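You operate a simulated robot arm through the tools that you are given. There is no shell and no other tool. Be economical: measure what you need, move in short steps, check, and stop when the job is done.

The job below is to be done with a simulated two-armed robot. You get a single attempt, and the scene is never put back.

Task
Take the grey cloth from the beige table and lay it out flat on the teal table.

The check looks at the end state, three seconds after you hand in, the way a careful person would. Anything else that was tipped, shoved, dropped, spilled or broken makes it a failure. Flat cloth is picked up by pressing the open fingertips on it (5 to 10 N) and closing them slowly along it; thin cloth reads only 2 to 8 mm in the jaws.

Robot
Two 7-joint arms with two-finger grippers on one trunk, on a base that drives. Base frame: it is fixed to the floor where the robot stands at the start and does not move with it; the origin is under the middle of the robot, x ahead of it, y to its left, z up; the surface under the hand at the start is at about z = 0.8. Readings come in m, degrees, newtons and seconds.
The left shoulder is at the start at [0.025, 0.158, 1.307], the right one opposite. With the tool pointing down near the work surface each hand reaches from about 0.1 to 0.68 m from the robot's upright axis, wherever it stands, measured 20 degrees to its own side. Places, roughly: teal table [-1.1, -0.3, 0.8]. Payload 2.45 kg a hand.
Tool frame (each hand has its own): the origin (TCP) lies between the finger pads and is the grasp point; the fingertips stand 0.026 m ahead of it; z points along the fingers, y is the line along which they close. The gripper opens to 0.096 m. The gripper's body begins 0.069 m behind the TCP.
Orientation is that of the tool frame in the base frame, as a unit quaternion [w, x, y, z]. With the fingers straight down and closing along the base's y, the tool's x points along the base's -x, its y along +y and its z along -z.

Tools
- The arms move only by the tool step_arm. It takes "left_moves", "right_moves" or both (then of equal length, played together; a hand with none holds still); each is a list of rows, each a list of 7 numbers: the shift along the base's x, y, z in m, then the turn, a rotation vector about the base's x, y, z in degrees, then the finger opening in m, from 0 to 0.096. In form: [[tx, ty, tz, rx, ry, rz, fingers], ...]. A call has 1 to 20 rows; each row shifts and turns the commanded pose from where the row before left it. A row lasts 0.2 s, in which the tool goes at most 0.05 m and 8.6 degrees; a call with a longer step from one row to the next is refused whole, and so is a gripper value outside its range. A pose out of reach is approached as far as the arm can. The call stops where the force on the tool passes 40 N (or 10 N more than at its start, if that is more) or the arm is blocked; 0.2 s more then pass. Each finger halts on what it meets, pressing with about 41 N; the grip force reading is that of the motor and also rises with nothing between the fingers. The clock runs only during rows and for 0.2 s after the last one: add rows that do not move to give the fingers time. The reply holds the time, the measured pose of the TCP, the force on the tool along the base axes, the opening and the grip force, in the units named above and with some noise, with the torque about the TCP (base axes, N m) and any sound that the robot's microphone picked up, and new pictures: "show" is both (left out), scene, wrist or none (wrist: the cameras of the hands that moved).
- Cameras (640 x 400 px; columns grow to the right, rows downward): "scene" is now at [0.011, -0.0669, 1.7725]; the picture's right is [-0.93, -0.37, 0.00], its down [-0.35, 0.87, -0.36] and it looks along [0.13, -0.33, -0.93] (base axes); focal length 214 px, centre (320, 200). "left" rides on the left gripper at [0.082, -0.003, -0.098] in its tool frame; the picture's right is [0.04, 1.00, 0.00], its down [-0.73, 0.03, -0.68] and it looks along [-0.68, 0.03, 0.73] (tool axes); focal length 256 px, centre (320, 200). "right" rides on the right gripper at [0.082, 0.003, -0.098] in its tool frame; the picture's right is [-0.04, 1.00, 0.00], its down [-0.73, -0.03, -0.68] and it looks along [-0.68, -0.03, 0.73] (tool axes); focal length 256 px, centre (320, 200). There is no depth. A picture from a camera that has moved, and an enlarged one, comes with that camera's place and axes in the base frame and with its lens. The place of the scene camera against the robot may be out by one fixed shift of up to 0.025 m in any direction.
- lift_body(by): slides the trunk up (or, below 0, down) by that many m; the arms and the scene camera ride with it, the base frame stays. It gives what a move gives, with no picture.
- steer(legs): drives the robot by 1 to 6 legs, each [ahead, left, turn to the left] in m, m and degrees, along the robot's own axes; the way and the turn of a leg run together, so that a leg with both is an arc; at most 1.5 m and 180 degrees a leg. The arms and the cameras ride along, it lands a little off, and it stops where it bumps. It gives what a move gives, and a new picture of the scene camera.
- head_to(pan, tilt): turns the head with the scene camera to pan (to the left, within 120 degrees either way) and tilt (down, from -29 to 69), counted from straight ahead of the robot. It gives what a move gives, and a new picture of the scene camera.
- inspect(camera, box): a new picture of the part [left, top, right, bottom] of that camera's present view, enlarged. The clock stands still meanwhile.
- close_job(): hands the job in; it is judged then, once.

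Work in short steps. Places have to be worked out from the pictures, the camera data and where the tool is seen: move nearer, look again, correct. Check each grasp and each placing, and mend what went wrong. You have 120 turns and 260 pictures in all, those below and enlarged ones among them. Open the grippers and draw the arms clear of the work before you hand the job in, unless the task says otherwise; then end with one line.

The tools are called after ">>>" as a command line: name --argument value ..., lists and objects as JSON in quotes. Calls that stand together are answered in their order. step_arm: Moves the arms, as the interface text tells. Its arguments: {"type":"object","properties":{"left_moves":{"type":"array","items":{"type":"array","items":{"type":"number"}}},"right_moves":{"type":"array","items":{"type":"array","items":{"type":"number"}}},"show":{"type":"string","enum":["both","scene","wrist","none"]}},"required":[]} The other tools are called the same way: lift_body (by) slides the trunk up or down; steer (legs) drives the base; head_to (pan, tilt) turns the head that bears the scene camera; inspect (camera, box) takes an enlarged picture of a part of a camera's view; close_job () hands the job in.

At the start:

```text
time: 0.0
left_tool_pos: [0.5048, -0.0244, 1.1133]
left_orientation: [-0.001, 0.0, 1.0, 0.001]
left_force: [-0.1, -0.5, 0.1]
left_moment: [-0.01, -0.01, 0.01]
left_grip_width: 0.096
left_grasp_force: 0.1
right_tool_pos: [0.3276, -0.4066, 1.0368]
right_orientation: [-0.001, 0.0, 1.0, 0.001]
right_force: [0.5, -0.7, 0.2]
right_moment: [0.01, 0.01, 0.02]
right_grip_width: 0.096
right_grasp_force: 0.0
trunk travel left (down, up): [-0.475, 0.092]
robot x, y, heading: [-0.0012, 0.0008, 0.1]
head pan, tilt: [-68.2, 68.8]
```

scene: 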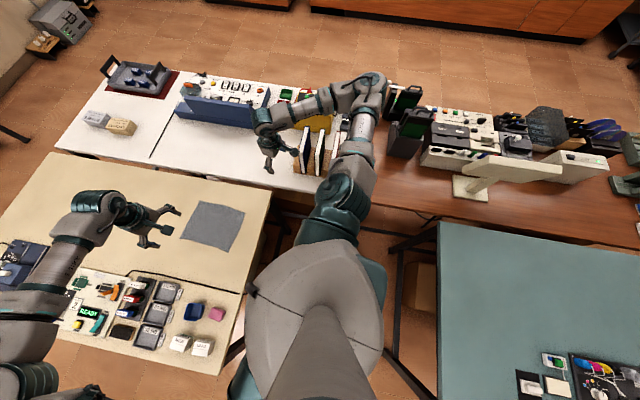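
right: 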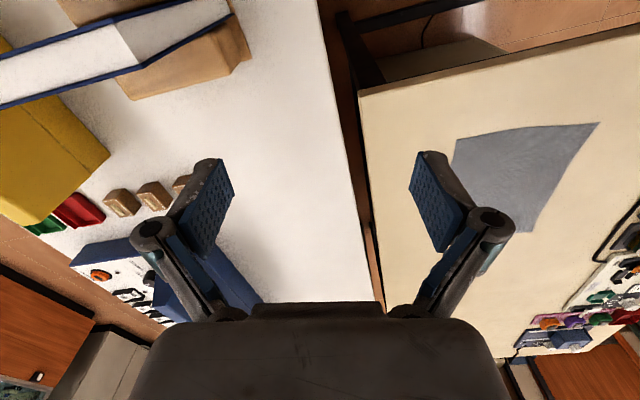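
left: 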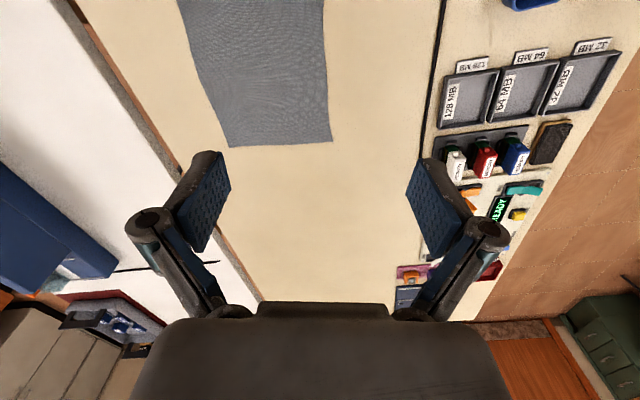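

First I look around at both sides and the teal table, to know the free floor before grasping.

>>> head_to --pan -115 --tilt 45

>>> head_to --pan 115 --tilt 45

>>> head_to --pan 0 --tilt 60

```text
time: 1.1
left_tool_pos: [0.5019, -0.0231, 1.1148]
left_orientation: [0.0, 0.001, 1.0, 0.0]
left_force: [0.5, 0.4, -0.7]
left_moment: [-0.01, 0.01, 0.01]
left_grip_width: 0.0963
left_grasp_force: 0.0
right_tool_pos: [0.325, -0.4052, 1.0377]
right_orientation: [0.001, 0.0, 1.0, 0.001]
right_force: [-0.6, 0.8, -0.5]
right_moment: [-0.04, 0.0, -0.02]
right_grip_width: 0.0961
right_grasp_force: 0.0
trunk travel left (down, up): [-0.475, 0.092]
robot x, y, heading: [-0.0031, -0.0034, -0.0]
head pan, tilt: [-115.0, 45.0]
camera scene: at [-0.0442, -0.0888, 1.8015], right [-0.91, 0.42, 0.0], down [0.3, 0.64, -0.71], along [-0.3, -0.64, -0.71], focal length 214 px, centre (320, 200)
```

scene: 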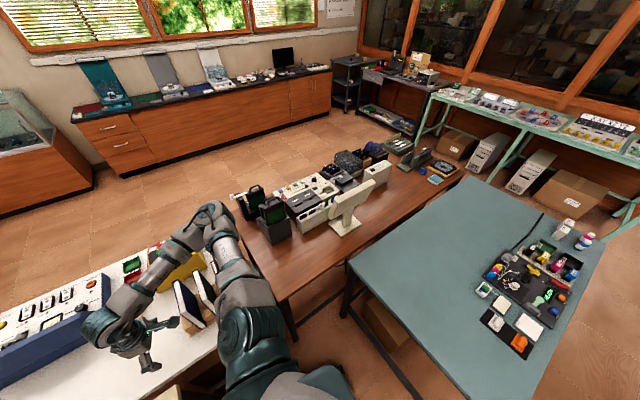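

```text
time: 4.4
left_tool_pos: [0.5011, -0.0233, 1.1141]
left_orientation: [0.001, 0.0, 1.0, 0.001]
left_force: [0.7, 0.3, 0.4]
left_moment: [0.03, 0.0, -0.02]
left_grip_width: 0.096
left_grasp_force: 0.0
right_tool_pos: [0.3251, -0.4071, 1.0389]
right_orientation: [-0.002, 0.0, 1.0, 0.001]
right_force: [0.7, -0.4, 0.4]
right_moment: [-0.05, 0.0, -0.04]
right_grip_width: 0.0962
right_grasp_force: 0.0
trunk travel left (down, up): [-0.475, 0.092]
robot x, y, heading: [-0.0014, -0.0027, -0.1]
head pan, tilt: [115.0, 45.0]
camera scene: at [-0.0445, 0.0588, 1.8019], right [0.91, 0.42, 0.0], down [0.3, -0.64, -0.71], along [-0.3, 0.64, -0.7], focal length 214 px, centre (320, 200)
```

scene: 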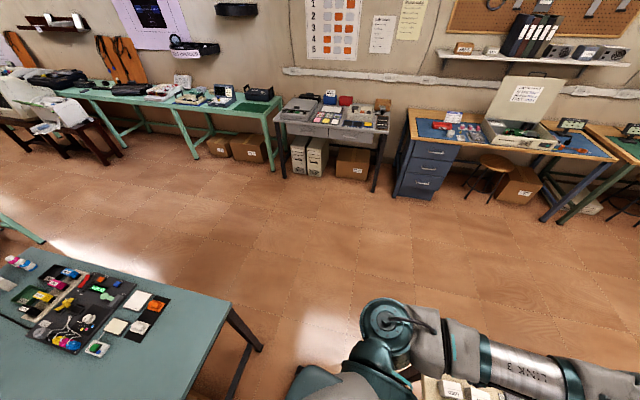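

```text
time: 6.4
left_tool_pos: [0.5007, -0.0229, 1.1143]
left_orientation: [0.001, 0.0, 1.0, 0.0]
left_force: [-0.3, 0.0, -0.8]
left_moment: [-0.03, 0.0, 0.0]
left_grip_width: 0.0959
left_grasp_force: 0.1
right_tool_pos: [0.3247, -0.4056, 1.0368]
right_orientation: [0.001, 0.0, 1.0, 0.0]
right_force: [0.0, -0.4, 0.2]
right_moment: [0.02, 0.0, -0.03]
right_grip_width: 0.0959
right_grasp_force: 0.0
trunk travel left (down, up): [-0.475, 0.092]
robot x, y, heading: [-0.0001, 0.0001, 0.2]
head pan, tilt: [0.0, 60.0]
camera scene: at [0.0566, -0.0149, 1.7819], right [0.0, -1.0, 0.0], down [-0.87, 0.0, -0.5], along [0.5, 0.0, -0.87], focal length 214 px, centre (320, 200)
```

scene: 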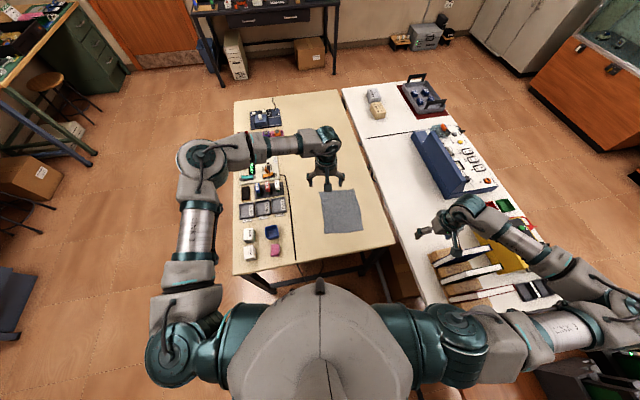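

Left and right tables and +y floor are understood; the free area of the teal table is around (-0.7, -0.35). Cloth near corners are judged at about D (0.42,-0.03) and C (0.45,-0.22). I bring both hands above the near edge at moderate height for closer views.

>>> step_arm --left_moves '[[-0.014, 0, -0.03, 0, 0, 2, 0.05], [-0.014, 0, -0.03, 0, 0, 2, 0.05], [-0.014, 0, -0.03, 0, 0, 2, 0.05], [-0.014, 0, -0.03, 0, 0, 2, 0.04], [0, 0, 0, 0, 0, 0, 0.04], [0, 0, 0, 0, 0, 0, 0.04], [0, 0, 0, 0, 0, 0, 0.04], [0, 0, 0, 0, 0, 0, 0.04], [0, 0, 0, 0, 0, 0, 0.04]]' --right_moves '[[0, 0, 0.04, 0, 0, 2, 0.05], [0, 0, 0.03, 0, 0, 2, 0.05], [0.02, 0.03, 0, 0, 0, 2, 0.05], [0.02, 0.03, 0, 0, 0, 2, 0.04], [0.02, 0.03, 0, 0, 0, 0, 0.04], [0.02, 0.03, -0.02, 0, 0, 0, 0.04], [0.02, 0.03, -0.03, 0, 0, 0, 0.04], [0.02, 0.03, -0.03, 0, 0, 0, 0.04], [0.02, 0.03, -0.03, 0, 0, 0, 0.04]]'

```text
time: 8.4
left_tool_pos: [0.4469, -0.0207, 0.9938]
left_orientation: [0.0, -0.07, 0.998, -0.001]
left_force: [-0.3, -0.9, -0.6]
left_moment: [-0.04, 0.01, 0.01]
left_grip_width: 0.0399
left_grasp_force: 0.0
right_tool_pos: [0.4662, -0.1932, 0.9956]
right_orientation: [-0.001, -0.069, 0.998, 0.0]
right_force: [-1.1, 0.2, -0.4]
right_moment: [-0.01, 0.02, -0.02]
right_grip_width: 0.04
right_grasp_force: 0.1
trunk travel left (down, up): [-0.475, 0.092]
robot x, y, heading: [0.0004, -0.0022, 0.2]
head pan, tilt: [0.0, 60.0]
camera scene: at [0.0601, -0.0106, 1.7818], right [0.0, -1.0, 0.0], down [-0.87, 0.0, -0.5], along [0.5, 0.0, -0.87], focal length 214 px, centre (320, 200)
camera right: at [0.3853, -0.1991, 1.0955], right [-0.1, 1.0, 0.0], down [0.73, 0.07, 0.68], along [0.68, 0.07, -0.73], focal length 256 px, centre (320, 200)
camera left: at [0.3656, -0.0357, 1.0923], right [-0.18, 0.98, 0.0], down [0.72, 0.13, 0.68], along [0.67, 0.12, -0.73], focal length 256 px, centre (320, 200)
```

scene: 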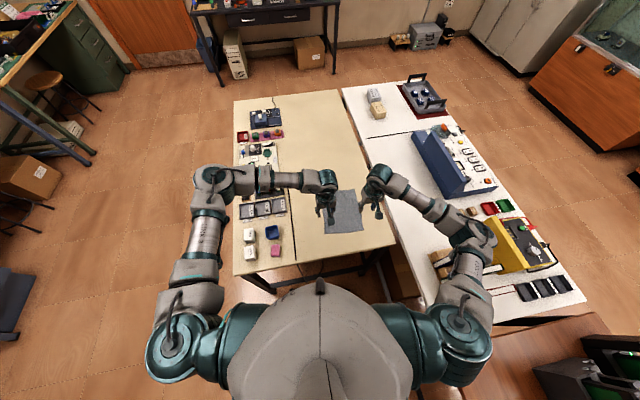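
right: 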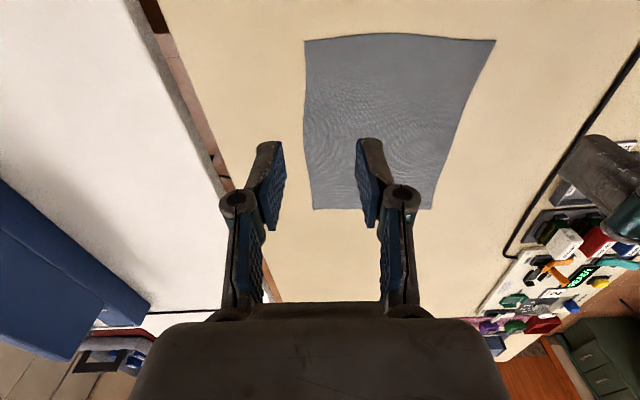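
left: 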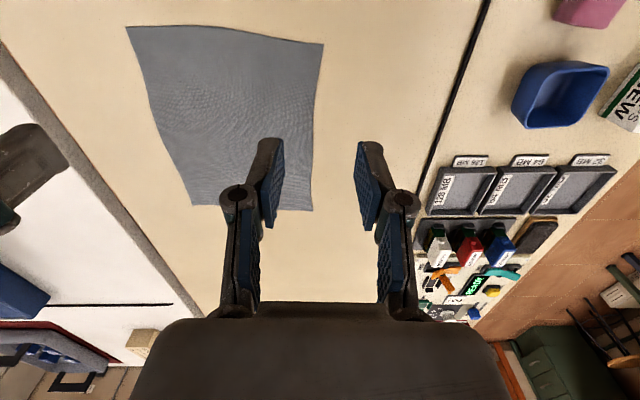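

Triangulated near corners: D ≈ (0.425,-0.020), C ≈ (0.4445,-0.208). I align the hands 3 cm inside each corner and descend to a few cm above the cloth.

>>> step_arm --left_moves '[[0, -0.027, 0, 0, 0, 0, 0.04], [0, 0, -0.04, 0, 0, 0, 0.04], [0, 0, -0.04, 0, 0, 0, 0.04], [0, 0, -0.04, 0, 0, 0, 0.04], [0, 0, -0.02, 0, 0, 0, 0.04]]' --right_moves '[[-0.006, 0.017, 0, 0, 0, 0, 0.04], [0, 0, -0.04, 0, 0, 0, 0.04], [0, 0, -0.04, 0, 0, 0, 0.04], [0, 0, -0.04, 0, 0, 0, 0.04], [0, 0, -0.02, 0, 0, 0, 0.04]]' --show "wrist"

```text
time: 9.6
left_tool_pos: [0.4473, -0.0494, 0.8556]
left_orientation: [0.0, -0.07, 0.998, 0.001]
left_force: [0.1, 0.3, 0.2]
left_moment: [0.01, 0.01, -0.04]
left_grip_width: 0.0398
left_grasp_force: 0.1
right_tool_pos: [0.4584, -0.1781, 0.8565]
right_orientation: [0.0, -0.07, 0.998, 0.0]
right_force: [0.0, 0.4, 0.3]
right_moment: [0.02, 0.0, 0.0]
right_grip_width: 0.04
right_grasp_force: 0.1
trunk travel left (down, up): [-0.475, 0.092]
robot x, y, heading: [-0.0015, 0.0008, -0.1]
head pan, tilt: [0.0, 60.0]
camera right: at [0.3785, -0.1848, 0.956], right [-0.1, 0.99, 0.0], down [0.73, 0.07, 0.68], along [0.68, 0.07, -0.73], focal length 256 px, centre (320, 200)
camera left: at [0.3663, -0.0644, 0.9528], right [-0.18, 0.98, 0.0], down [0.72, 0.13, 0.68], along [0.67, 0.12, -0.73], focal length 256 px, centre (320, 200)
```

right: 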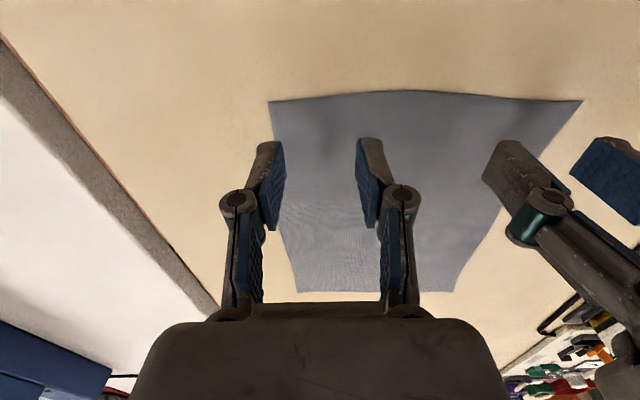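
left: 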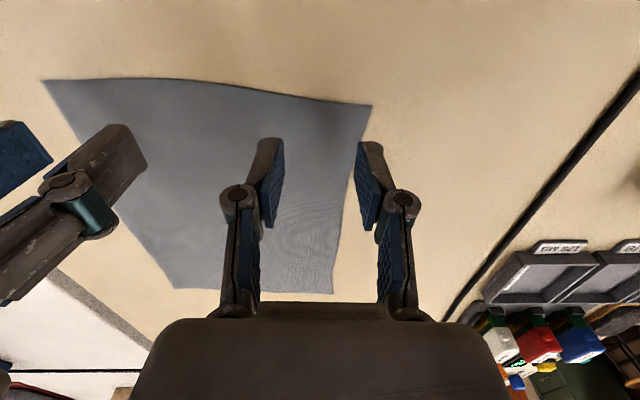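

The outer right finger would land on the cloth's edge, so I narrow the opening to 34 mm, shift both hands slightly inward, and descend near contact.

>>> step_arm --left_moves '[[0, -0.003, 0, 0, 0, 0, 0.034], [0, 0, -0.01, 0, 0, 0, 0.034], [0, 0, -0.01, 0, 0, 0, 0.034], [0, 0, -0.004, 0, 0, 0, 0.034]]' --right_moves '[[0, 0.005, 0, 0, 0, 0, 0.034], [0, 0, -0.01, 0, 0, 0, 0.034], [0, 0, -0.01, 0, 0, 0, 0.034], [0, 0, -0.004, 0, 0, 0, 0.034]]' --show "wrist"

```text
time: 10.6
left_tool_pos: [0.445, -0.0524, 0.8316]
left_orientation: [0.0, -0.07, 0.998, 0.0]
left_force: [-1.4, -0.2, -0.3]
left_moment: [0.04, 0.04, -0.02]
left_grip_width: 0.034
left_grasp_force: 0.1
right_tool_pos: [0.4587, -0.1728, 0.8329]
right_orientation: [0.0, -0.07, 0.998, -0.001]
right_force: [0.9, 0.1, -0.7]
right_moment: [0.0, 0.01, -0.01]
right_grip_width: 0.0338
right_grasp_force: 0.1
trunk travel left (down, up): [-0.475, 0.092]
robot x, y, heading: [-0.0003, -0.0028, -0.1]
head pan, tilt: [0.0, 60.0]
camera right: at [0.3779, -0.1789, 0.9326], right [-0.1, 0.99, 0.0], down [0.73, 0.07, 0.68], along [0.68, 0.07, -0.73], focal length 256 px, centre (320, 200)
camera left: at [0.3656, -0.0679, 0.9286], right [-0.18, 0.98, 0.0], down [0.72, 0.13, 0.68], along [0.67, 0.12, -0.73], focal length 256 px, centre (320, 200)
```

right: 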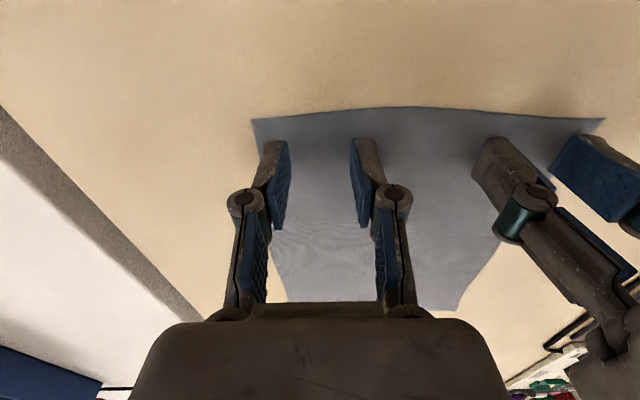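
left: 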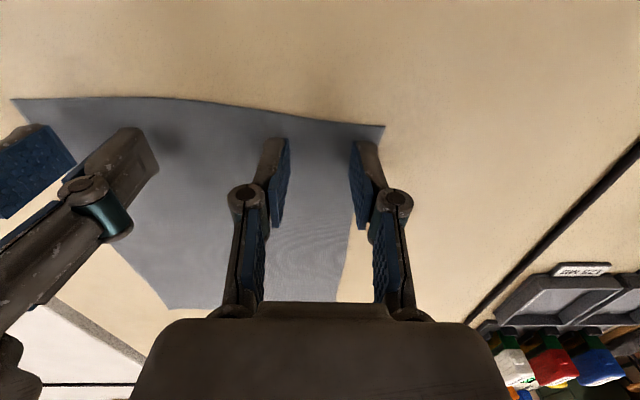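

Both hands look well placed over the cloth. I go down in small steps to find contact.

>>> step_arm --left_moves '[[0, -0.002, -0.003, 0, 0, 0, 0.034], [0, 0, -0.002, 0, 0, 0, 0.034], [0, 0, -0.001, 0, 0, 0, 0.034]]' --right_moves '[[0, 0, -0.003, 0, 0, 0, 0.034], [0, 0, -0.002, 0, 0, 0, 0.034], [0, 0, -0.002, 0, 0, 0, 0.034]]' --show "none"

```text
time: 11.4
left_tool_pos: [0.4455, -0.0549, 0.8279]
left_orientation: [0.003, -0.07, 0.998, -0.002]
left_force: [0.9, 0.5, 18.4]
left_moment: [0.01, 0.06, 0.01]
left_grip_width: 0.0353
left_grasp_force: 0.9
right_tool_pos: [0.4581, -0.1741, 0.8273]
right_orientation: [0.001, -0.069, 0.998, -0.001]
right_force: [0.3, -0.4, 0.0]
right_moment: [-0.02, 0.0, -0.01]
right_grip_width: 0.0339
right_grasp_force: 0.1
trunk travel left (down, up): [-0.475, 0.092]
robot x, y, heading: [-0.0011, -0.0, -0.1]
head pan, tilt: [0.0, 60.0]
```

Left presses 18 N (too hard); right is just above. I ease the left up and the right down a millimetre.

>>> step_arm --left_moves '[[0, 0, 0.001, 0, 0, 0, 0.034], [0, 0, 0, 0, 0, 0, 0.034]]' --right_moves '[[0, 0, -0.001, 0, 0, 0, 0.034], [0, 0, -0.0005, 0, 0, 0, 0.034]]' --show "none"

```text
time: 12.0
left_tool_pos: [0.4435, -0.0553, 0.8276]
left_orientation: [0.001, -0.071, 0.998, 0.0]
left_force: [0.4, -0.4, 8.9]
left_moment: [-0.02, 0.03, -0.01]
left_grip_width: 0.0334
left_grasp_force: 0.0
right_tool_pos: [0.4586, -0.1728, 0.8267]
right_orientation: [0.003, -0.069, 0.998, 0.0]
right_force: [0.2, -0.2, 11.6]
right_moment: [-0.05, 0.02, 0.01]
right_grip_width: 0.0346
right_grasp_force: 0.3
trunk travel left (down, up): [-0.475, 0.092]
robot x, y, heading: [0.0029, -0.0014, 0.0]
head pan, tilt: [0.0, 60.0]
```

Both press about 9–11 N. Now I close both slowly along the cloth.

>>> step_arm --left_moves '[[0, 0, 0, 0, 0, 0, 0.031], [0, 0, 0, 0, 0, 0, 0.028], [0, 0, 0, 0, 0, 0, 0.025], [0, 0, 0, 0, 0, 0, 0.022], [0, 0, 0, 0, 0, 0, 0.019], [0, 0, 0, 0, 0, 0, 0.016], [0, 0, 0, 0, 0, 0, 0.013], [0, 0, 0, 0, 0, 0, 0.01], [0, 0, 0, 0, 0, 0, 0.007], [0, 0, 0, 0, 0, 0, 0.004], [0, 0, 0, 0, 0, 0, 0.001], [0, 0, 0, 0, 0, 0, 0], [0, 0, 0, 0, 0, 0, 0]]' --right_moves '[[0, 0, 0, 0, 0, 0, 0.031], [0, 0, 0, 0, 0, 0, 0.028], [0, 0, 0, 0, 0, 0, 0.025], [0, 0, 0, 0, 0, 0, 0.022], [0, 0, 0, 0, 0, 0, 0.019], [0, 0, 0, 0, 0, 0, 0.016], [0, 0, 0, 0, 0, 0, 0.013], [0, 0, 0, 0, 0, 0, 0.01], [0, 0, 0, 0, 0, 0, 0.007], [0, 0, 0, 0, 0, 0, 0.004], [0, 0, 0, 0, 0, 0, 0.001], [0, 0, 0, 0, 0, 0, 0], [0, 0, 0, 0, 0, 0, 0]]' --show "wrist"

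```text
time: 14.8
left_tool_pos: [0.4436, -0.0543, 0.8271]
left_orientation: [0.001, -0.07, 0.998, -0.002]
left_force: [-0.5, -4.7, 6.4]
left_moment: [-0.15, 0.0, 0.0]
left_grip_width: 0.0013
left_grasp_force: 30.9
right_tool_pos: [0.4589, -0.173, 0.8271]
right_orientation: [0.002, -0.07, 0.998, 0.0]
right_force: [1.3, 5.7, 22.5]
right_moment: [0.09, 0.08, 0.0]
right_grip_width: 0.0022
right_grasp_force: 32.3
trunk travel left (down, up): [-0.475, 0.092]
robot x, y, heading: [-0.0, -0.0024, 0.0]
head pan, tilt: [0.0, 60.0]
camera right: at [0.3776, -0.1785, 0.9254], right [-0.1, 0.99, 0.0], down [0.73, 0.07, 0.68], along [0.68, 0.07, -0.73], focal length 256 px, centre (320, 200)
camera left: at [0.3635, -0.0691, 0.9252], right [-0.18, 0.98, 0.0], down [0.72, 0.13, 0.68], along [0.67, 0.12, -0.73], focal length 256 px, centre (320, 200)
```

right: 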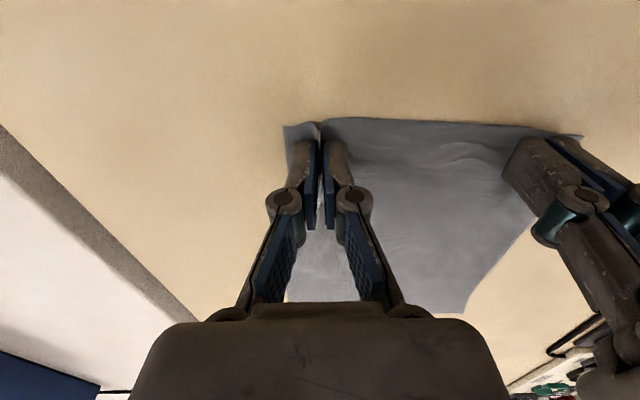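
left: 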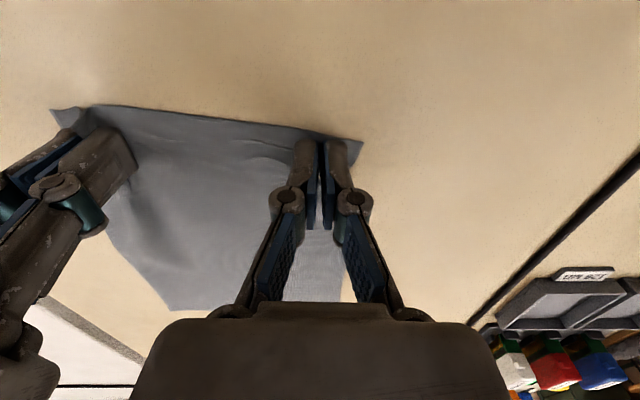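

Both show folds (left 1.3 mm is marginal). I lift a few cm and check.

>>> step_arm --left_moves '[[0, 0, 0.01, 0, 0, 0, 0], [0, 0, 0.015, 0, 0, 0, 0], [0, 0, 0.015, 0, 0, 0, 0]]' --right_moves '[[0, 0, 0.01, 0, 0, 0, 0], [0, 0, 0.015, 0, 0, 0, 0], [0, 0, 0.015, 0, 0, 0, 0]]' --show "wrist"

```text
time: 15.6
left_tool_pos: [0.4451, -0.0538, 0.8654]
left_orientation: [0.0, -0.07, 0.998, -0.001]
left_force: [1.1, -2.7, -0.2]
left_moment: [-0.11, 0.0, -0.01]
left_grip_width: 0.0014
left_grasp_force: 30.6
right_tool_pos: [0.4594, -0.1722, 0.8665]
right_orientation: [0.0, -0.069, 0.998, 0.0]
right_force: [0.4, 2.8, -0.3]
right_moment: [0.02, 0.01, 0.03]
right_grip_width: 0.0037
right_grasp_force: 36.5
trunk travel left (down, up): [-0.475, 0.092]
robot x, y, heading: [-0.0005, 0.0015, 0.1]
head pan, tilt: [0.0, 60.0]
camera right: at [0.3786, -0.1778, 0.965], right [-0.1, 1.0, 0.0], down [0.73, 0.07, 0.68], along [0.68, 0.07, -0.73], focal length 256 px, centre (320, 200)
camera left: at [0.365, -0.0685, 0.9633], right [-0.18, 0.98, 0.0], down [0.72, 0.13, 0.68], along [0.67, 0.12, -0.73], focal length 256 px, centre (320, 200)
```

right: 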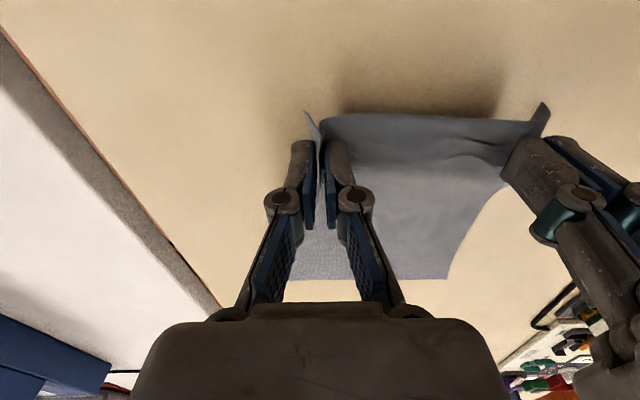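
left: 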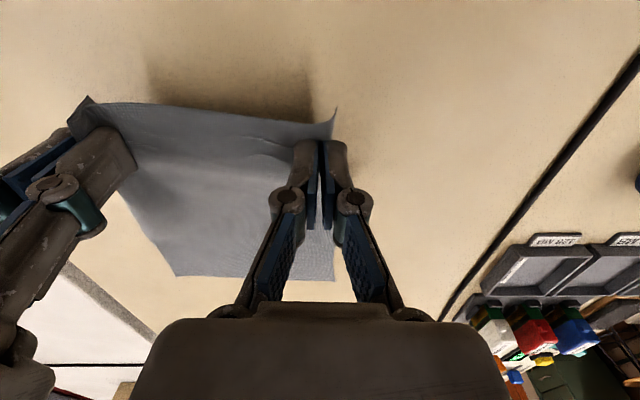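

Both corners are held; there is a slight tension between hands, so I bring the left in by 3 mm and raise the cloth off the table.

>>> step_arm --left_moves '[[0, -0.003, 0.02, 0, 0, 0, 0], [0, 0, 0.03, 0, 0, 0, 0], [0, 0, 0.03, 0, 0, 0, 0], [0, 0, 0.03, 0, 0, 0, 0], [0, 0, 0.03, 0, 0, 0, 0], [0, 0, 0.03, 0, 0, 0, 0], [0, 0, 0.03, 0, 0, 0, 0], [0, 0, 0.03, 0, 0, 0, 0]]' --right_moves '[[0, 0.001, 0.02, 0, 0, 0, 0], [0, 0, 0.03, 0, 0, 0, 0], [0, 0, 0.03, 0, 0, 0, 0], [0, 0, 0.03, 0, 0, 0, 0], [0, 0, 0.03, 0, 0, 0, 0], [0, 0, 0.03, 0, 0, 0, 0], [0, 0, 0.03, 0, 0, 0, 0], [0, 0, 0.03, 0, 0, 0, 0]]'

>>> lift_body --by 0.09

```text
time: 17.4
left_tool_pos: [0.4454, -0.0561, 1.0972]
left_orientation: [0.001, -0.07, 0.998, 0.0]
left_force: [0.2, -1.9, 0.2]
left_moment: [-0.06, -0.01, 0.01]
left_grip_width: 0.0011
left_grasp_force: 30.8
right_tool_pos: [0.4572, -0.174, 1.0958]
right_orientation: [0.002, -0.07, 0.998, 0.0]
right_force: [-1.1, 4.9, -1.0]
right_moment: [0.02, 0.02, 0.01]
right_grip_width: 0.0023
right_grasp_force: 29.2
trunk travel left (down, up): [-0.475, 0.092]
robot x, y, heading: [0.0007, -0.0007, -0.2]
head pan, tilt: [0.0, 60.0]
camera scene: at [0.0568, -0.0123, 1.782], right [0.0, -1.0, 0.0], down [-0.87, 0.0, -0.5], along [0.5, 0.0, -0.87], focal length 214 px, centre (320, 200)
camera right: at [0.3767, -0.1795, 1.1954], right [-0.1, 0.99, 0.0], down [0.73, 0.07, 0.68], along [0.68, 0.07, -0.73], focal length 256 px, centre (320, 200)
camera left: at [0.3646, -0.0708, 1.1951], right [-0.18, 0.98, 0.0], down [0.72, 0.13, 0.68], along [0.67, 0.12, -0.73], focal length 256 px, centre (320, 200)
```

scene: 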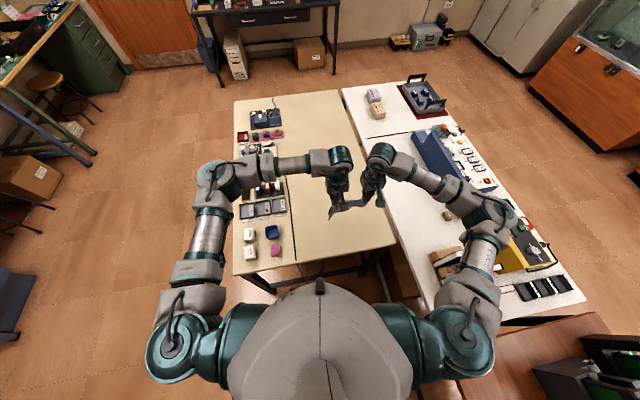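
right: 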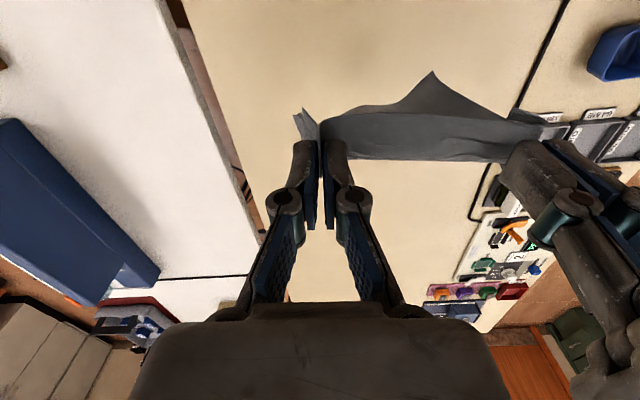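
left: 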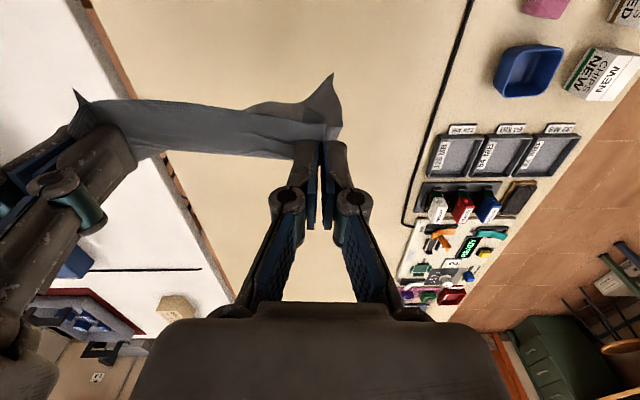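

```text
time: 18.6
left_tool_pos: [0.4447, -0.0571, 1.1858]
left_orientation: [0.001, -0.069, 0.998, 0.0]
left_force: [0.0, -0.1, -1.0]
left_moment: [0.03, 0.04, -0.01]
left_grip_width: 0.0013
left_grasp_force: 30.9
right_tool_pos: [0.46, -0.1721, 1.1854]
right_orientation: [0.0, -0.07, 0.998, -0.001]
right_force: [-7.6, 1.7, 3.8]
right_moment: [0.17, 0.11, -0.03]
right_grip_width: 0.0034
right_grasp_force: 29.2
trunk travel left (down, up): [-0.565, 0.002]
robot x, y, heading: [-0.0045, 0.0042, -0.2]
head pan, tilt: [0.0, 60.0]
```

The cloth hangs freely from both hands. I back off and slide left into open floor, then turn left to face the teal table (about 190°).

>>> steer --legs '[[-0.1, 0.15, 0], [0, 0.2, 0]]'

>>> steer --legs '[[0, 0, 95]]'

```text
time: 21.0
left_tool_pos: [0.3595, 0.2115, 1.189]
left_orientation: [0.016, -0.128, 0.991, 0.029]
left_force: [3.1, 1.9, -2.6]
left_moment: [-0.17, 0.19, -0.02]
left_grip_width: 0.001
left_grasp_force: 31.0
right_tool_pos: [0.3469, 0.1081, 1.1881]
right_orientation: [0.021, -0.142, 0.989, 0.035]
right_force: [-1.6, 2.7, -4.3]
right_moment: [-0.17, -0.18, -0.05]
right_grip_width: 0.0048
right_grasp_force: 38.3
trunk travel left (down, up): [-0.565, 0.002]
robot x, y, heading: [-0.0866, 0.2736, 1.2]
head pan, tilt: [0.0, 60.0]
stopped in leg 2: the robot was blocked; the commanded pose is now the measured one
camera scene: at [-0.0267, 0.3156, 1.8691], right [0.02, -1.0, 0.03], down [-0.87, -0.03, -0.5], along [0.5, -0.01, -0.87], focal length 214 px, centre (320, 200)
```

scene: 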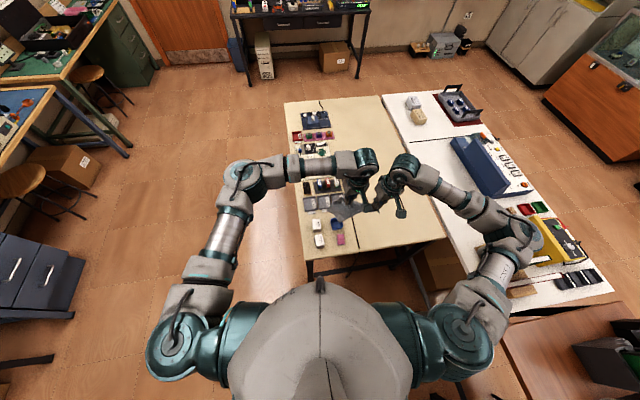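

```text
time: 22.0
left_tool_pos: [0.3118, 0.3123, 1.2011]
left_orientation: [0.02, -0.134, 0.99, -0.023]
left_force: [0.9, 2.4, -0.7]
left_moment: [-0.3, -0.05, -0.02]
left_grip_width: 0.0012
left_grasp_force: 30.4
right_tool_pos: [0.319, 0.2105, 1.2093]
right_orientation: [0.032, -0.126, 0.991, -0.032]
right_force: [1.2, 2.1, -0.5]
right_moment: [-0.16, 0.06, -0.01]
right_grip_width: 0.0047
right_grasp_force: 31.3
trunk travel left (down, up): [-0.565, 0.002]
robot x, y, heading: [-0.1065, 0.2893, 4.0]
head pan, tilt: [0.0, 60.0]
stopped in leg 1: the robot was blocked; the commanded pose is now the measured one
camera scene: at [-0.0598, 0.3751, 1.868], right [0.07, -1.0, 0.05], down [-0.86, -0.09, -0.5], along [0.5, -0.01, -0.87], focal length 214 px, centre (320, 200)
```

scene: 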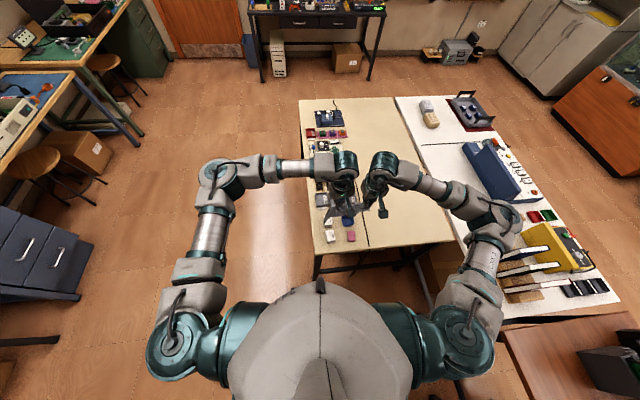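

The base was blocked and is slightly tilted; no table seems shifted. I look around the base to find what it touches before moving more.

>>> head_to --pan 100 --tilt 60

>>> head_to --pan -110 --tilt 60

```text
time: 23.8
left_tool_pos: [0.3125, 0.3461, 1.2024]
left_orientation: [0.017, -0.131, 0.991, -0.036]
left_force: [1.9, 1.0, -0.6]
left_moment: [-0.08, 0.22, -0.02]
left_grip_width: 0.001
left_grasp_force: 30.9
right_tool_pos: [0.3194, 0.2424, 1.2142]
right_orientation: [0.029, -0.122, 0.991, -0.045]
right_force: [-2.3, -0.3, 2.3]
right_moment: [0.1, -0.1, 0.05]
right_grip_width: 0.0006
right_grasp_force: 30.6
trunk travel left (down, up): [-0.565, 0.002]
robot x, y, heading: [-0.1068, 0.2956, 3.3]
head pan, tilt: [100.0, 60.0]
camera scene: at [-0.1426, 0.3919, 1.8698], right [0.97, 0.24, 0.0], down [0.2, -0.85, -0.48], along [-0.12, 0.47, -0.88], focal length 214 px, centre (320, 200)
```

scene: 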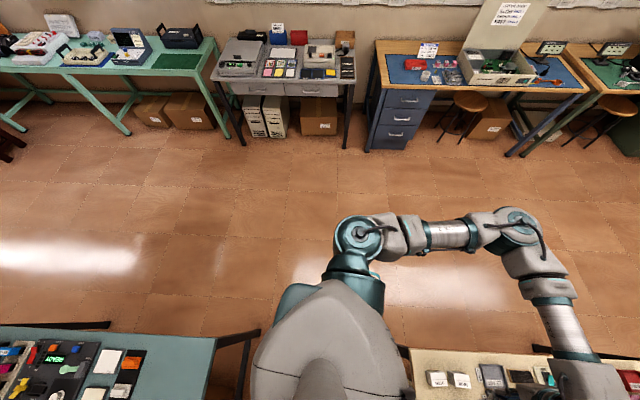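

```text
time: 26.8
left_tool_pos: [0.313, 0.3374, 1.2023]
left_orientation: [0.017, -0.13, 0.991, -0.034]
left_force: [2.3, 0.7, -0.4]
left_moment: [-0.13, 0.22, -0.04]
left_grip_width: 0.0011
left_grasp_force: 31.0
right_tool_pos: [0.3218, 0.2345, 1.2119]
right_orientation: [0.029, -0.122, 0.991, -0.042]
right_force: [-0.5, 1.8, -0.6]
right_moment: [-0.11, -0.05, -0.03]
right_grip_width: 0.005
right_grasp_force: 32.3
trunk travel left (down, up): [-0.565, 0.002]
robot x, y, heading: [-0.1043, 0.2925, 3.9]
head pan, tilt: [-110.0, 60.0]
camera scene: at [-0.1448, 0.2541, 1.8728], right [-0.96, 0.28, -0.01], down [0.24, 0.82, -0.52], along [-0.14, -0.5, -0.86], focal length 214 px, centre (320, 200)
```

scene: 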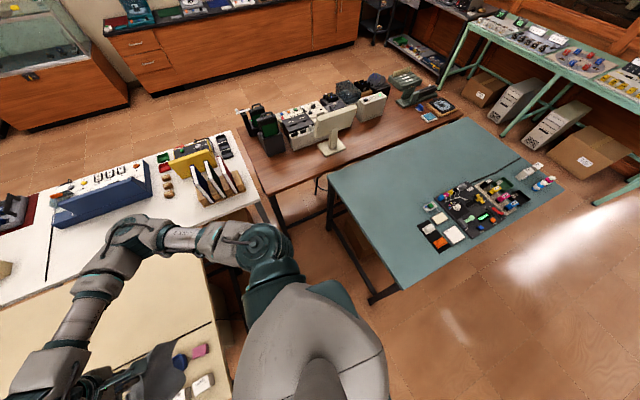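

The base (apparently round, ~0.35 m radius) touches the beige table's left front leg. I back straight away from it gently and check that it's free.

>>> steer --legs '[[-0.06, -0.08, 0]]'

```text
time: 28.4
left_tool_pos: [0.2235, 0.2066, 1.2021]
left_orientation: [0.021, -0.132, 0.991, -0.016]
left_force: [-3.0, -1.5, -1.9]
left_moment: [0.1, -0.22, 0.0]
left_grip_width: 0.0011
left_grasp_force: 30.4
right_tool_pos: [0.2379, 0.1083, 1.211]
right_orientation: [0.036, -0.126, 0.991, -0.033]
right_force: [0.6, -0.5, -1.6]
right_moment: [0.13, 0.06, 0.0]
right_grip_width: 0.0006
right_grasp_force: 27.4
trunk travel left (down, up): [-0.565, 0.002]
robot x, y, heading: [-0.1846, 0.2044, 5.0]
head pan, tilt: [-110.0, 60.0]
stopped in leg 1: the robot was blocked; the commanded pose is now the measured one
camera scene: at [-0.2136, 0.1575, 1.8718], right [-0.96, 0.26, 0.0], down [0.22, 0.83, -0.52], along [-0.14, -0.5, -0.86], focal length 214 px, centre (320, 200)
```

scene: 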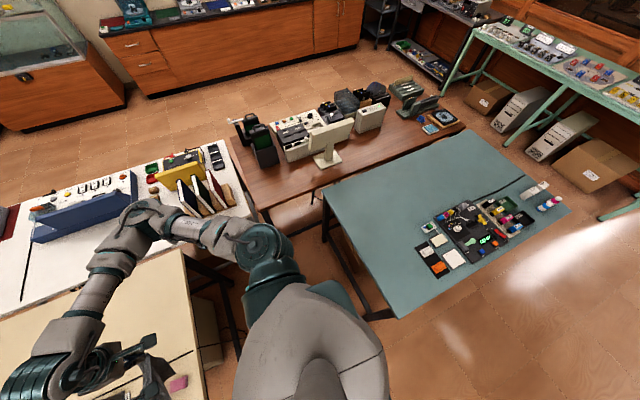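

The report says blocked again although most of the move was done. I look down on both sides to see the base and legs.

>>> head_to --pan -120 --tilt 69

>>> head_to --pan 50 --tilt 69

>>> head_to --pan 120 --tilt 69

```text
time: 29.1
left_tool_pos: [0.2165, 0.3114, 1.2033]
left_orientation: [0.02, -0.136, 0.989, -0.053]
left_force: [3.0, 0.4, -0.4]
left_moment: [-0.16, 0.2, -0.02]
left_grip_width: 0.0008
left_grasp_force: 31.4
right_tool_pos: [0.2317, 0.2137, 1.2217]
right_orientation: [0.037, -0.129, 0.989, -0.066]
right_force: [-0.5, 1.9, -0.5]
right_moment: [0.05, -0.04, 0.01]
right_grip_width: 0.0013
right_grasp_force: 28.4
trunk travel left (down, up): [-0.565, 0.002]
robot x, y, heading: [-0.1842, 0.221, 4.7]
head pan, tilt: [-120.0, 68.8]
camera scene: at [-0.2316, 0.2534, 1.8624], right [-0.9, 0.43, -0.02], down [0.4, 0.82, -0.41], along [-0.15, -0.38, -0.91], focal length 214 px, centre (320, 200)
```

scene: 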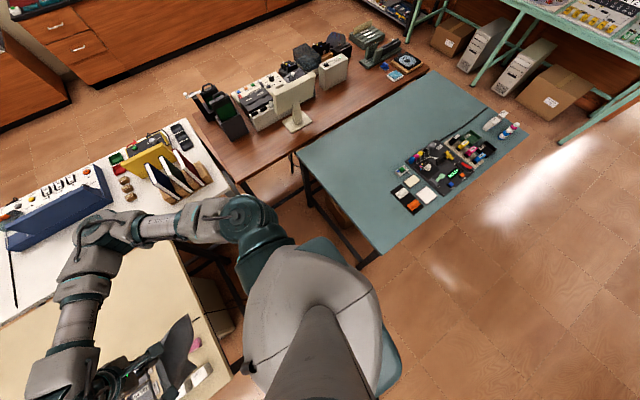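

```text
time: 31.7
left_tool_pos: [0.2275, 0.1711, 1.2045]
left_orientation: [0.022, -0.133, 0.991, -0.005]
left_force: [-1.4, -4.1, -0.5]
left_moment: [0.17, -0.16, 0.02]
left_grip_width: 0.0013
left_grasp_force: 31.0
right_tool_pos: [0.2456, 0.0702, 1.2085]
right_orientation: [0.037, -0.125, 0.991, -0.019]
right_force: [0.8, -2.7, 1.1]
right_moment: [0.29, 0.11, 0.0]
right_grip_width: 0.0029
right_grasp_force: 30.0
trunk travel left (down, up): [-0.565, 0.002]
robot x, y, heading: [-0.1815, 0.1944, 4.9]
head pan, tilt: [50.0, 68.8]
camera scene: at [-0.1575, 0.1391, 1.862], right [0.82, -0.57, -0.03], down [-0.54, -0.75, -0.4], along [0.2, 0.34, -0.92], focal length 214 px, centre (320, 200)
```

scene: 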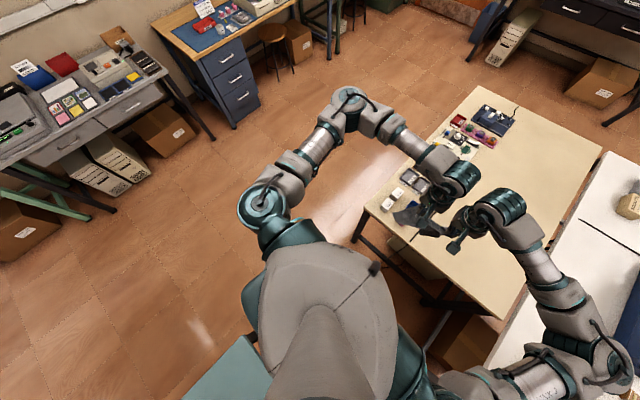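

```text
time: 33.1
left_tool_pos: [0.217, 0.2877, 1.206]
left_orientation: [0.022, -0.136, 0.99, -0.043]
left_force: [1.2, 1.0, -0.6]
left_moment: [-0.18, 0.15, -0.03]
left_grip_width: 0.0012
left_grasp_force: 30.4
right_tool_pos: [0.233, 0.188, 1.2204]
right_orientation: [0.039, -0.129, 0.989, -0.058]
right_force: [-1.0, 1.1, 0.9]
right_moment: [-0.07, -0.12, 0.05]
right_grip_width: 0.0024
right_grasp_force: 30.2
trunk travel left (down, up): [-0.565, 0.002]
robot x, y, heading: [-0.1833, 0.2151, 4.7]
head pan, tilt: [120.0, 68.8]
camera scene: at [-0.2368, 0.2933, 1.8608], right [0.82, 0.57, -0.01], down [0.53, -0.77, -0.34], along [-0.21, 0.28, -0.94], focal length 214 px, centre (320, 200)
```

scene: 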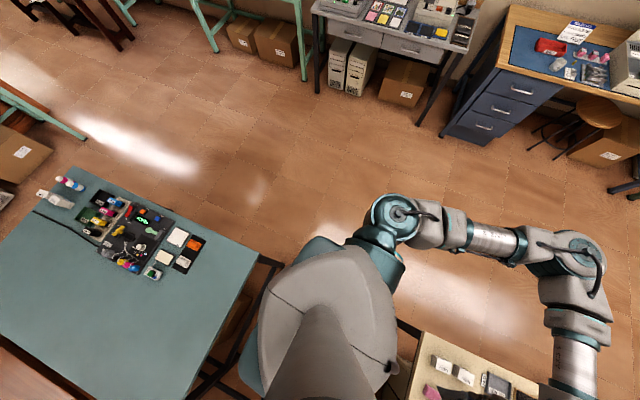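

The robot is rocking sideways after the bump (tool y swings by ~0.1 m). I wait for it to settle.

>>> step_arm --left_moves '[[0, 0, 0, 0, 0, 0, 0], [0, 0, 0, 0, 0, 0, 0], [0, 0, 0, 0, 0, 0, 0], [0, 0, 0, 0, 0, 0, 0], [0, 0, 0, 0, 0, 0, 0], [0, 0, 0, 0, 0, 0, 0], [0, 0, 0, 0, 0, 0, 0], [0, 0, 0, 0, 0, 0, 0], [0, 0, 0, 0, 0, 0, 0], [0, 0, 0, 0, 0, 0, 0], [0, 0, 0, 0, 0, 0, 0], [0, 0, 0, 0, 0, 0, 0], [0, 0, 0, 0, 0, 0, 0], [0, 0, 0, 0, 0, 0, 0], [0, 0, 0, 0, 0, 0, 0], [0, 0, 0, 0, 0, 0, 0], [0, 0, 0, 0, 0, 0, 0], [0, 0, 0, 0, 0, 0, 0], [0, 0, 0, 0, 0, 0, 0], [0, 0, 0, 0, 0, 0, 0]]' --show "none"

>>> step_arm --left_moves '[[0, 0, 0, 0, 0, 0, 0], [0, 0, 0, 0, 0, 0, 0], [0, 0, 0, 0, 0, 0, 0], [0, 0, 0, 0, 0, 0, 0], [0, 0, 0, 0, 0, 0, 0], [0, 0, 0, 0, 0, 0, 0], [0, 0, 0, 0, 0, 0, 0], [0, 0, 0, 0, 0, 0, 0], [0, 0, 0, 0, 0, 0, 0], [0, 0, 0, 0, 0, 0, 0], [0, 0, 0, 0, 0, 0, 0], [0, 0, 0, 0, 0, 0, 0], [0, 0, 0, 0, 0, 0, 0], [0, 0, 0, 0, 0, 0, 0], [0, 0, 0, 0, 0, 0, 0], [0, 0, 0, 0, 0, 0, 0], [0, 0, 0, 0, 0, 0, 0], [0, 0, 0, 0, 0, 0, 0], [0, 0, 0, 0, 0, 0, 0], [0, 0, 0, 0, 0, 0, 0]]' --show "wrist"

```text
time: 37.5
left_tool_pos: [0.2186, 0.2089, 1.2064]
left_orientation: [0.024, -0.134, 0.991, -0.013]
left_force: [-1.4, -0.9, 0.6]
left_moment: [0.09, -0.11, 0.04]
left_grip_width: 0.0012
left_grasp_force: 31.0
right_tool_pos: [0.2324, 0.1089, 1.2158]
right_orientation: [0.04, -0.126, 0.991, -0.027]
right_force: [-0.6, -0.5, -1.0]
right_moment: [0.04, 0.01, -0.02]
right_grip_width: 0.0047
right_grasp_force: 33.3
trunk travel left (down, up): [-0.565, 0.002]
robot x, y, heading: [-0.1879, 0.2099, 4.9]
head pan, tilt: [120.0, 68.8]
stopped in row 20 (left hand): the arm was blocked; the commanded pose is now the measured one
```

```text
time: 41.9
left_tool_pos: [0.2158, 0.2319, 1.2089]
left_orientation: [0.026, -0.135, 0.99, -0.026]
left_force: [-0.2, -0.1, 0.3]
left_moment: [-0.07, 0.08, -0.03]
left_grip_width: 0.0015
left_grasp_force: 30.6
right_tool_pos: [0.2298, 0.1317, 1.2185]
right_orientation: [0.041, -0.126, 0.99, -0.04]
right_force: [0.0, 1.6, -0.5]
right_moment: [0.0, -0.08, -0.02]
right_grip_width: 0.0004
right_grasp_force: 30.1
trunk travel left (down, up): [-0.565, 0.002]
robot x, y, heading: [-0.1868, 0.2049, 4.8]
head pan, tilt: [120.0, 68.8]
stopped in row 20 (left hand): the arm was blocked; the commanded pose is now the measured one
camera left: at [0.1325, 0.2112, 1.303], right [-0.3, 0.95, -0.06], down [0.66, 0.25, 0.71], along [0.69, 0.17, -0.7], focal length 256 px, centre (320, 200)
```

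left: 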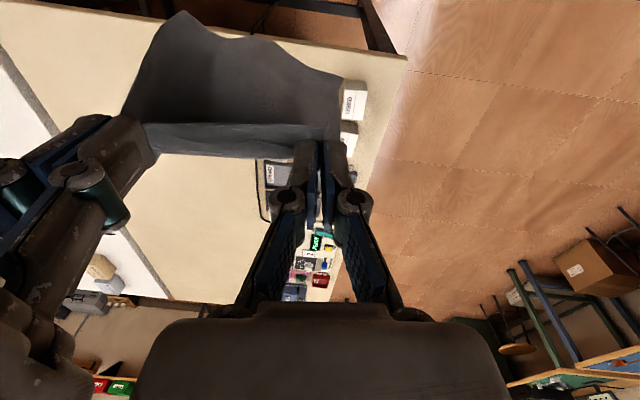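

The rocking has decayed and the cloth is still held. I try a modest left turn in place.

>>> steer --legs '[[0, 0, 30]]'

```text
time: 43.8
left_tool_pos: [0.1679, 0.4059, 1.2057]
left_orientation: [0.025, -0.384, 0.923, -0.01]
left_force: [-0.8, 0.4, -1.3]
left_moment: [0.01, -0.03, -0.06]
left_grip_width: 0.0011
left_grasp_force: 30.8
right_tool_pos: [0.2308, 0.3275, 1.2116]
right_orientation: [0.044, -0.376, 0.925, -0.021]
right_force: [-0.6, 1.0, -3.0]
right_moment: [0.02, 0.04, 0.0]
right_grip_width: 0.0
right_grasp_force: 30.1
trunk travel left (down, up): [-0.565, 0.002]
robot x, y, heading: [-0.1863, 0.1978, 34.7]
head pan, tilt: [120.0, 68.8]
camera scene: at [-0.2038, 0.1601, 1.8624], right [0.42, 0.91, 0.01], down [0.83, -0.39, -0.39], along [-0.35, 0.17, -0.92], focal length 214 px, centre (320, 200)
```

scene: 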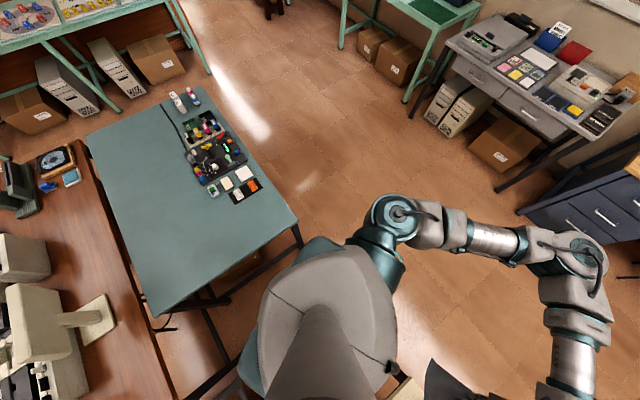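

Turning works and no bump. I continue the turn and check.

>>> steer --legs '[[0, 0, 50]]'

```text
time: 46.5
left_tool_pos: [-0.1196, 0.594, 1.2098]
left_orientation: [-0.033, 0.74, -0.672, -0.003]
left_force: [0.1, -1.4, 0.2]
left_moment: [0.21, 0.13, 0.05]
left_grip_width: 0.0001
left_grasp_force: 28.4
right_tool_pos: [-0.0199, 0.594, 1.2176]
right_orientation: [-0.055, 0.733, -0.678, 0.0]
right_force: [1.2, 1.5, -0.3]
right_moment: [-0.09, 0.07, 0.02]
right_grip_width: 0.0051
right_grasp_force: 33.4
trunk travel left (down, up): [-0.565, 0.002]
robot x, y, heading: [-0.1797, 0.1986, 85.3]
head pan, tilt: [120.0, 68.8]
camera scene: at [-0.2007, 0.1493, 1.8632], right [-0.43, 0.9, 0.0], down [0.84, 0.4, -0.38], along [-0.34, -0.16, -0.93], focal length 214 px, centre (320, 200)
```

scene: 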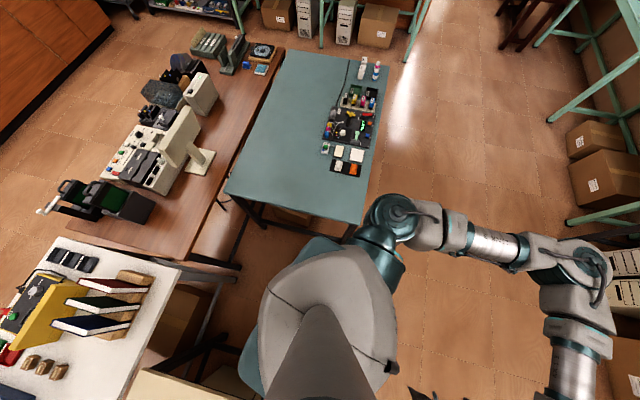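

Left grip reads ~0; I check both wrist views for the cloth.

>>> inspect --camera "left" --box '[0, 0, 640, 400]'

>>> inspect --camera "right" --box '[0, 0, 640, 400]'

```text
1.00 times, centred on (320, 200) of left (not enlarged: the box is as wide or as high as the picture)
camera zoom: at [-0.1127, 0.5081, 1.304], right [-0.99, -0.13, -0.05], down [-0.13, 0.69, 0.71], along [-0.06, 0.71, -0.7], focal length 256 px, centre (320, 200)
```

zoom: 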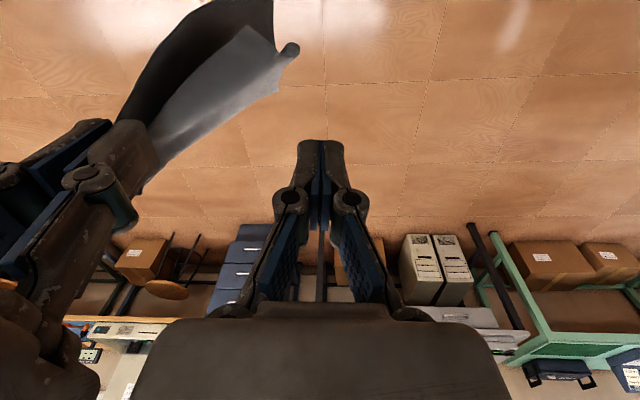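

```text
1.00 times, centred on (320, 200) of right (not enlarged: the box is as wide or as high as the picture)
camera zoom: at [-0.0219, 0.5062, 1.3102], right [-1.0, -0.04, -0.08], down [-0.08, 0.68, 0.73], along [0.03, 0.73, -0.68], focal length 256 px, centre (320, 200)
```

zoom: 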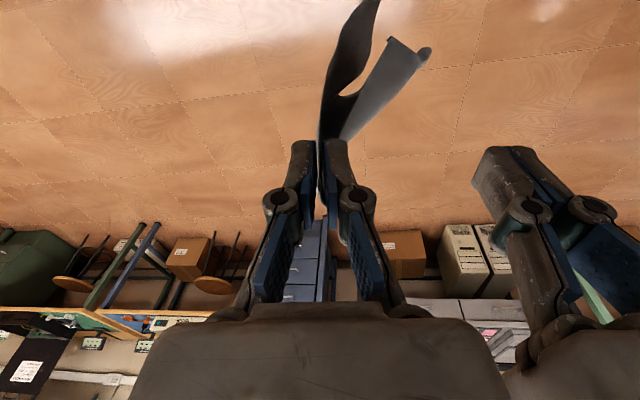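

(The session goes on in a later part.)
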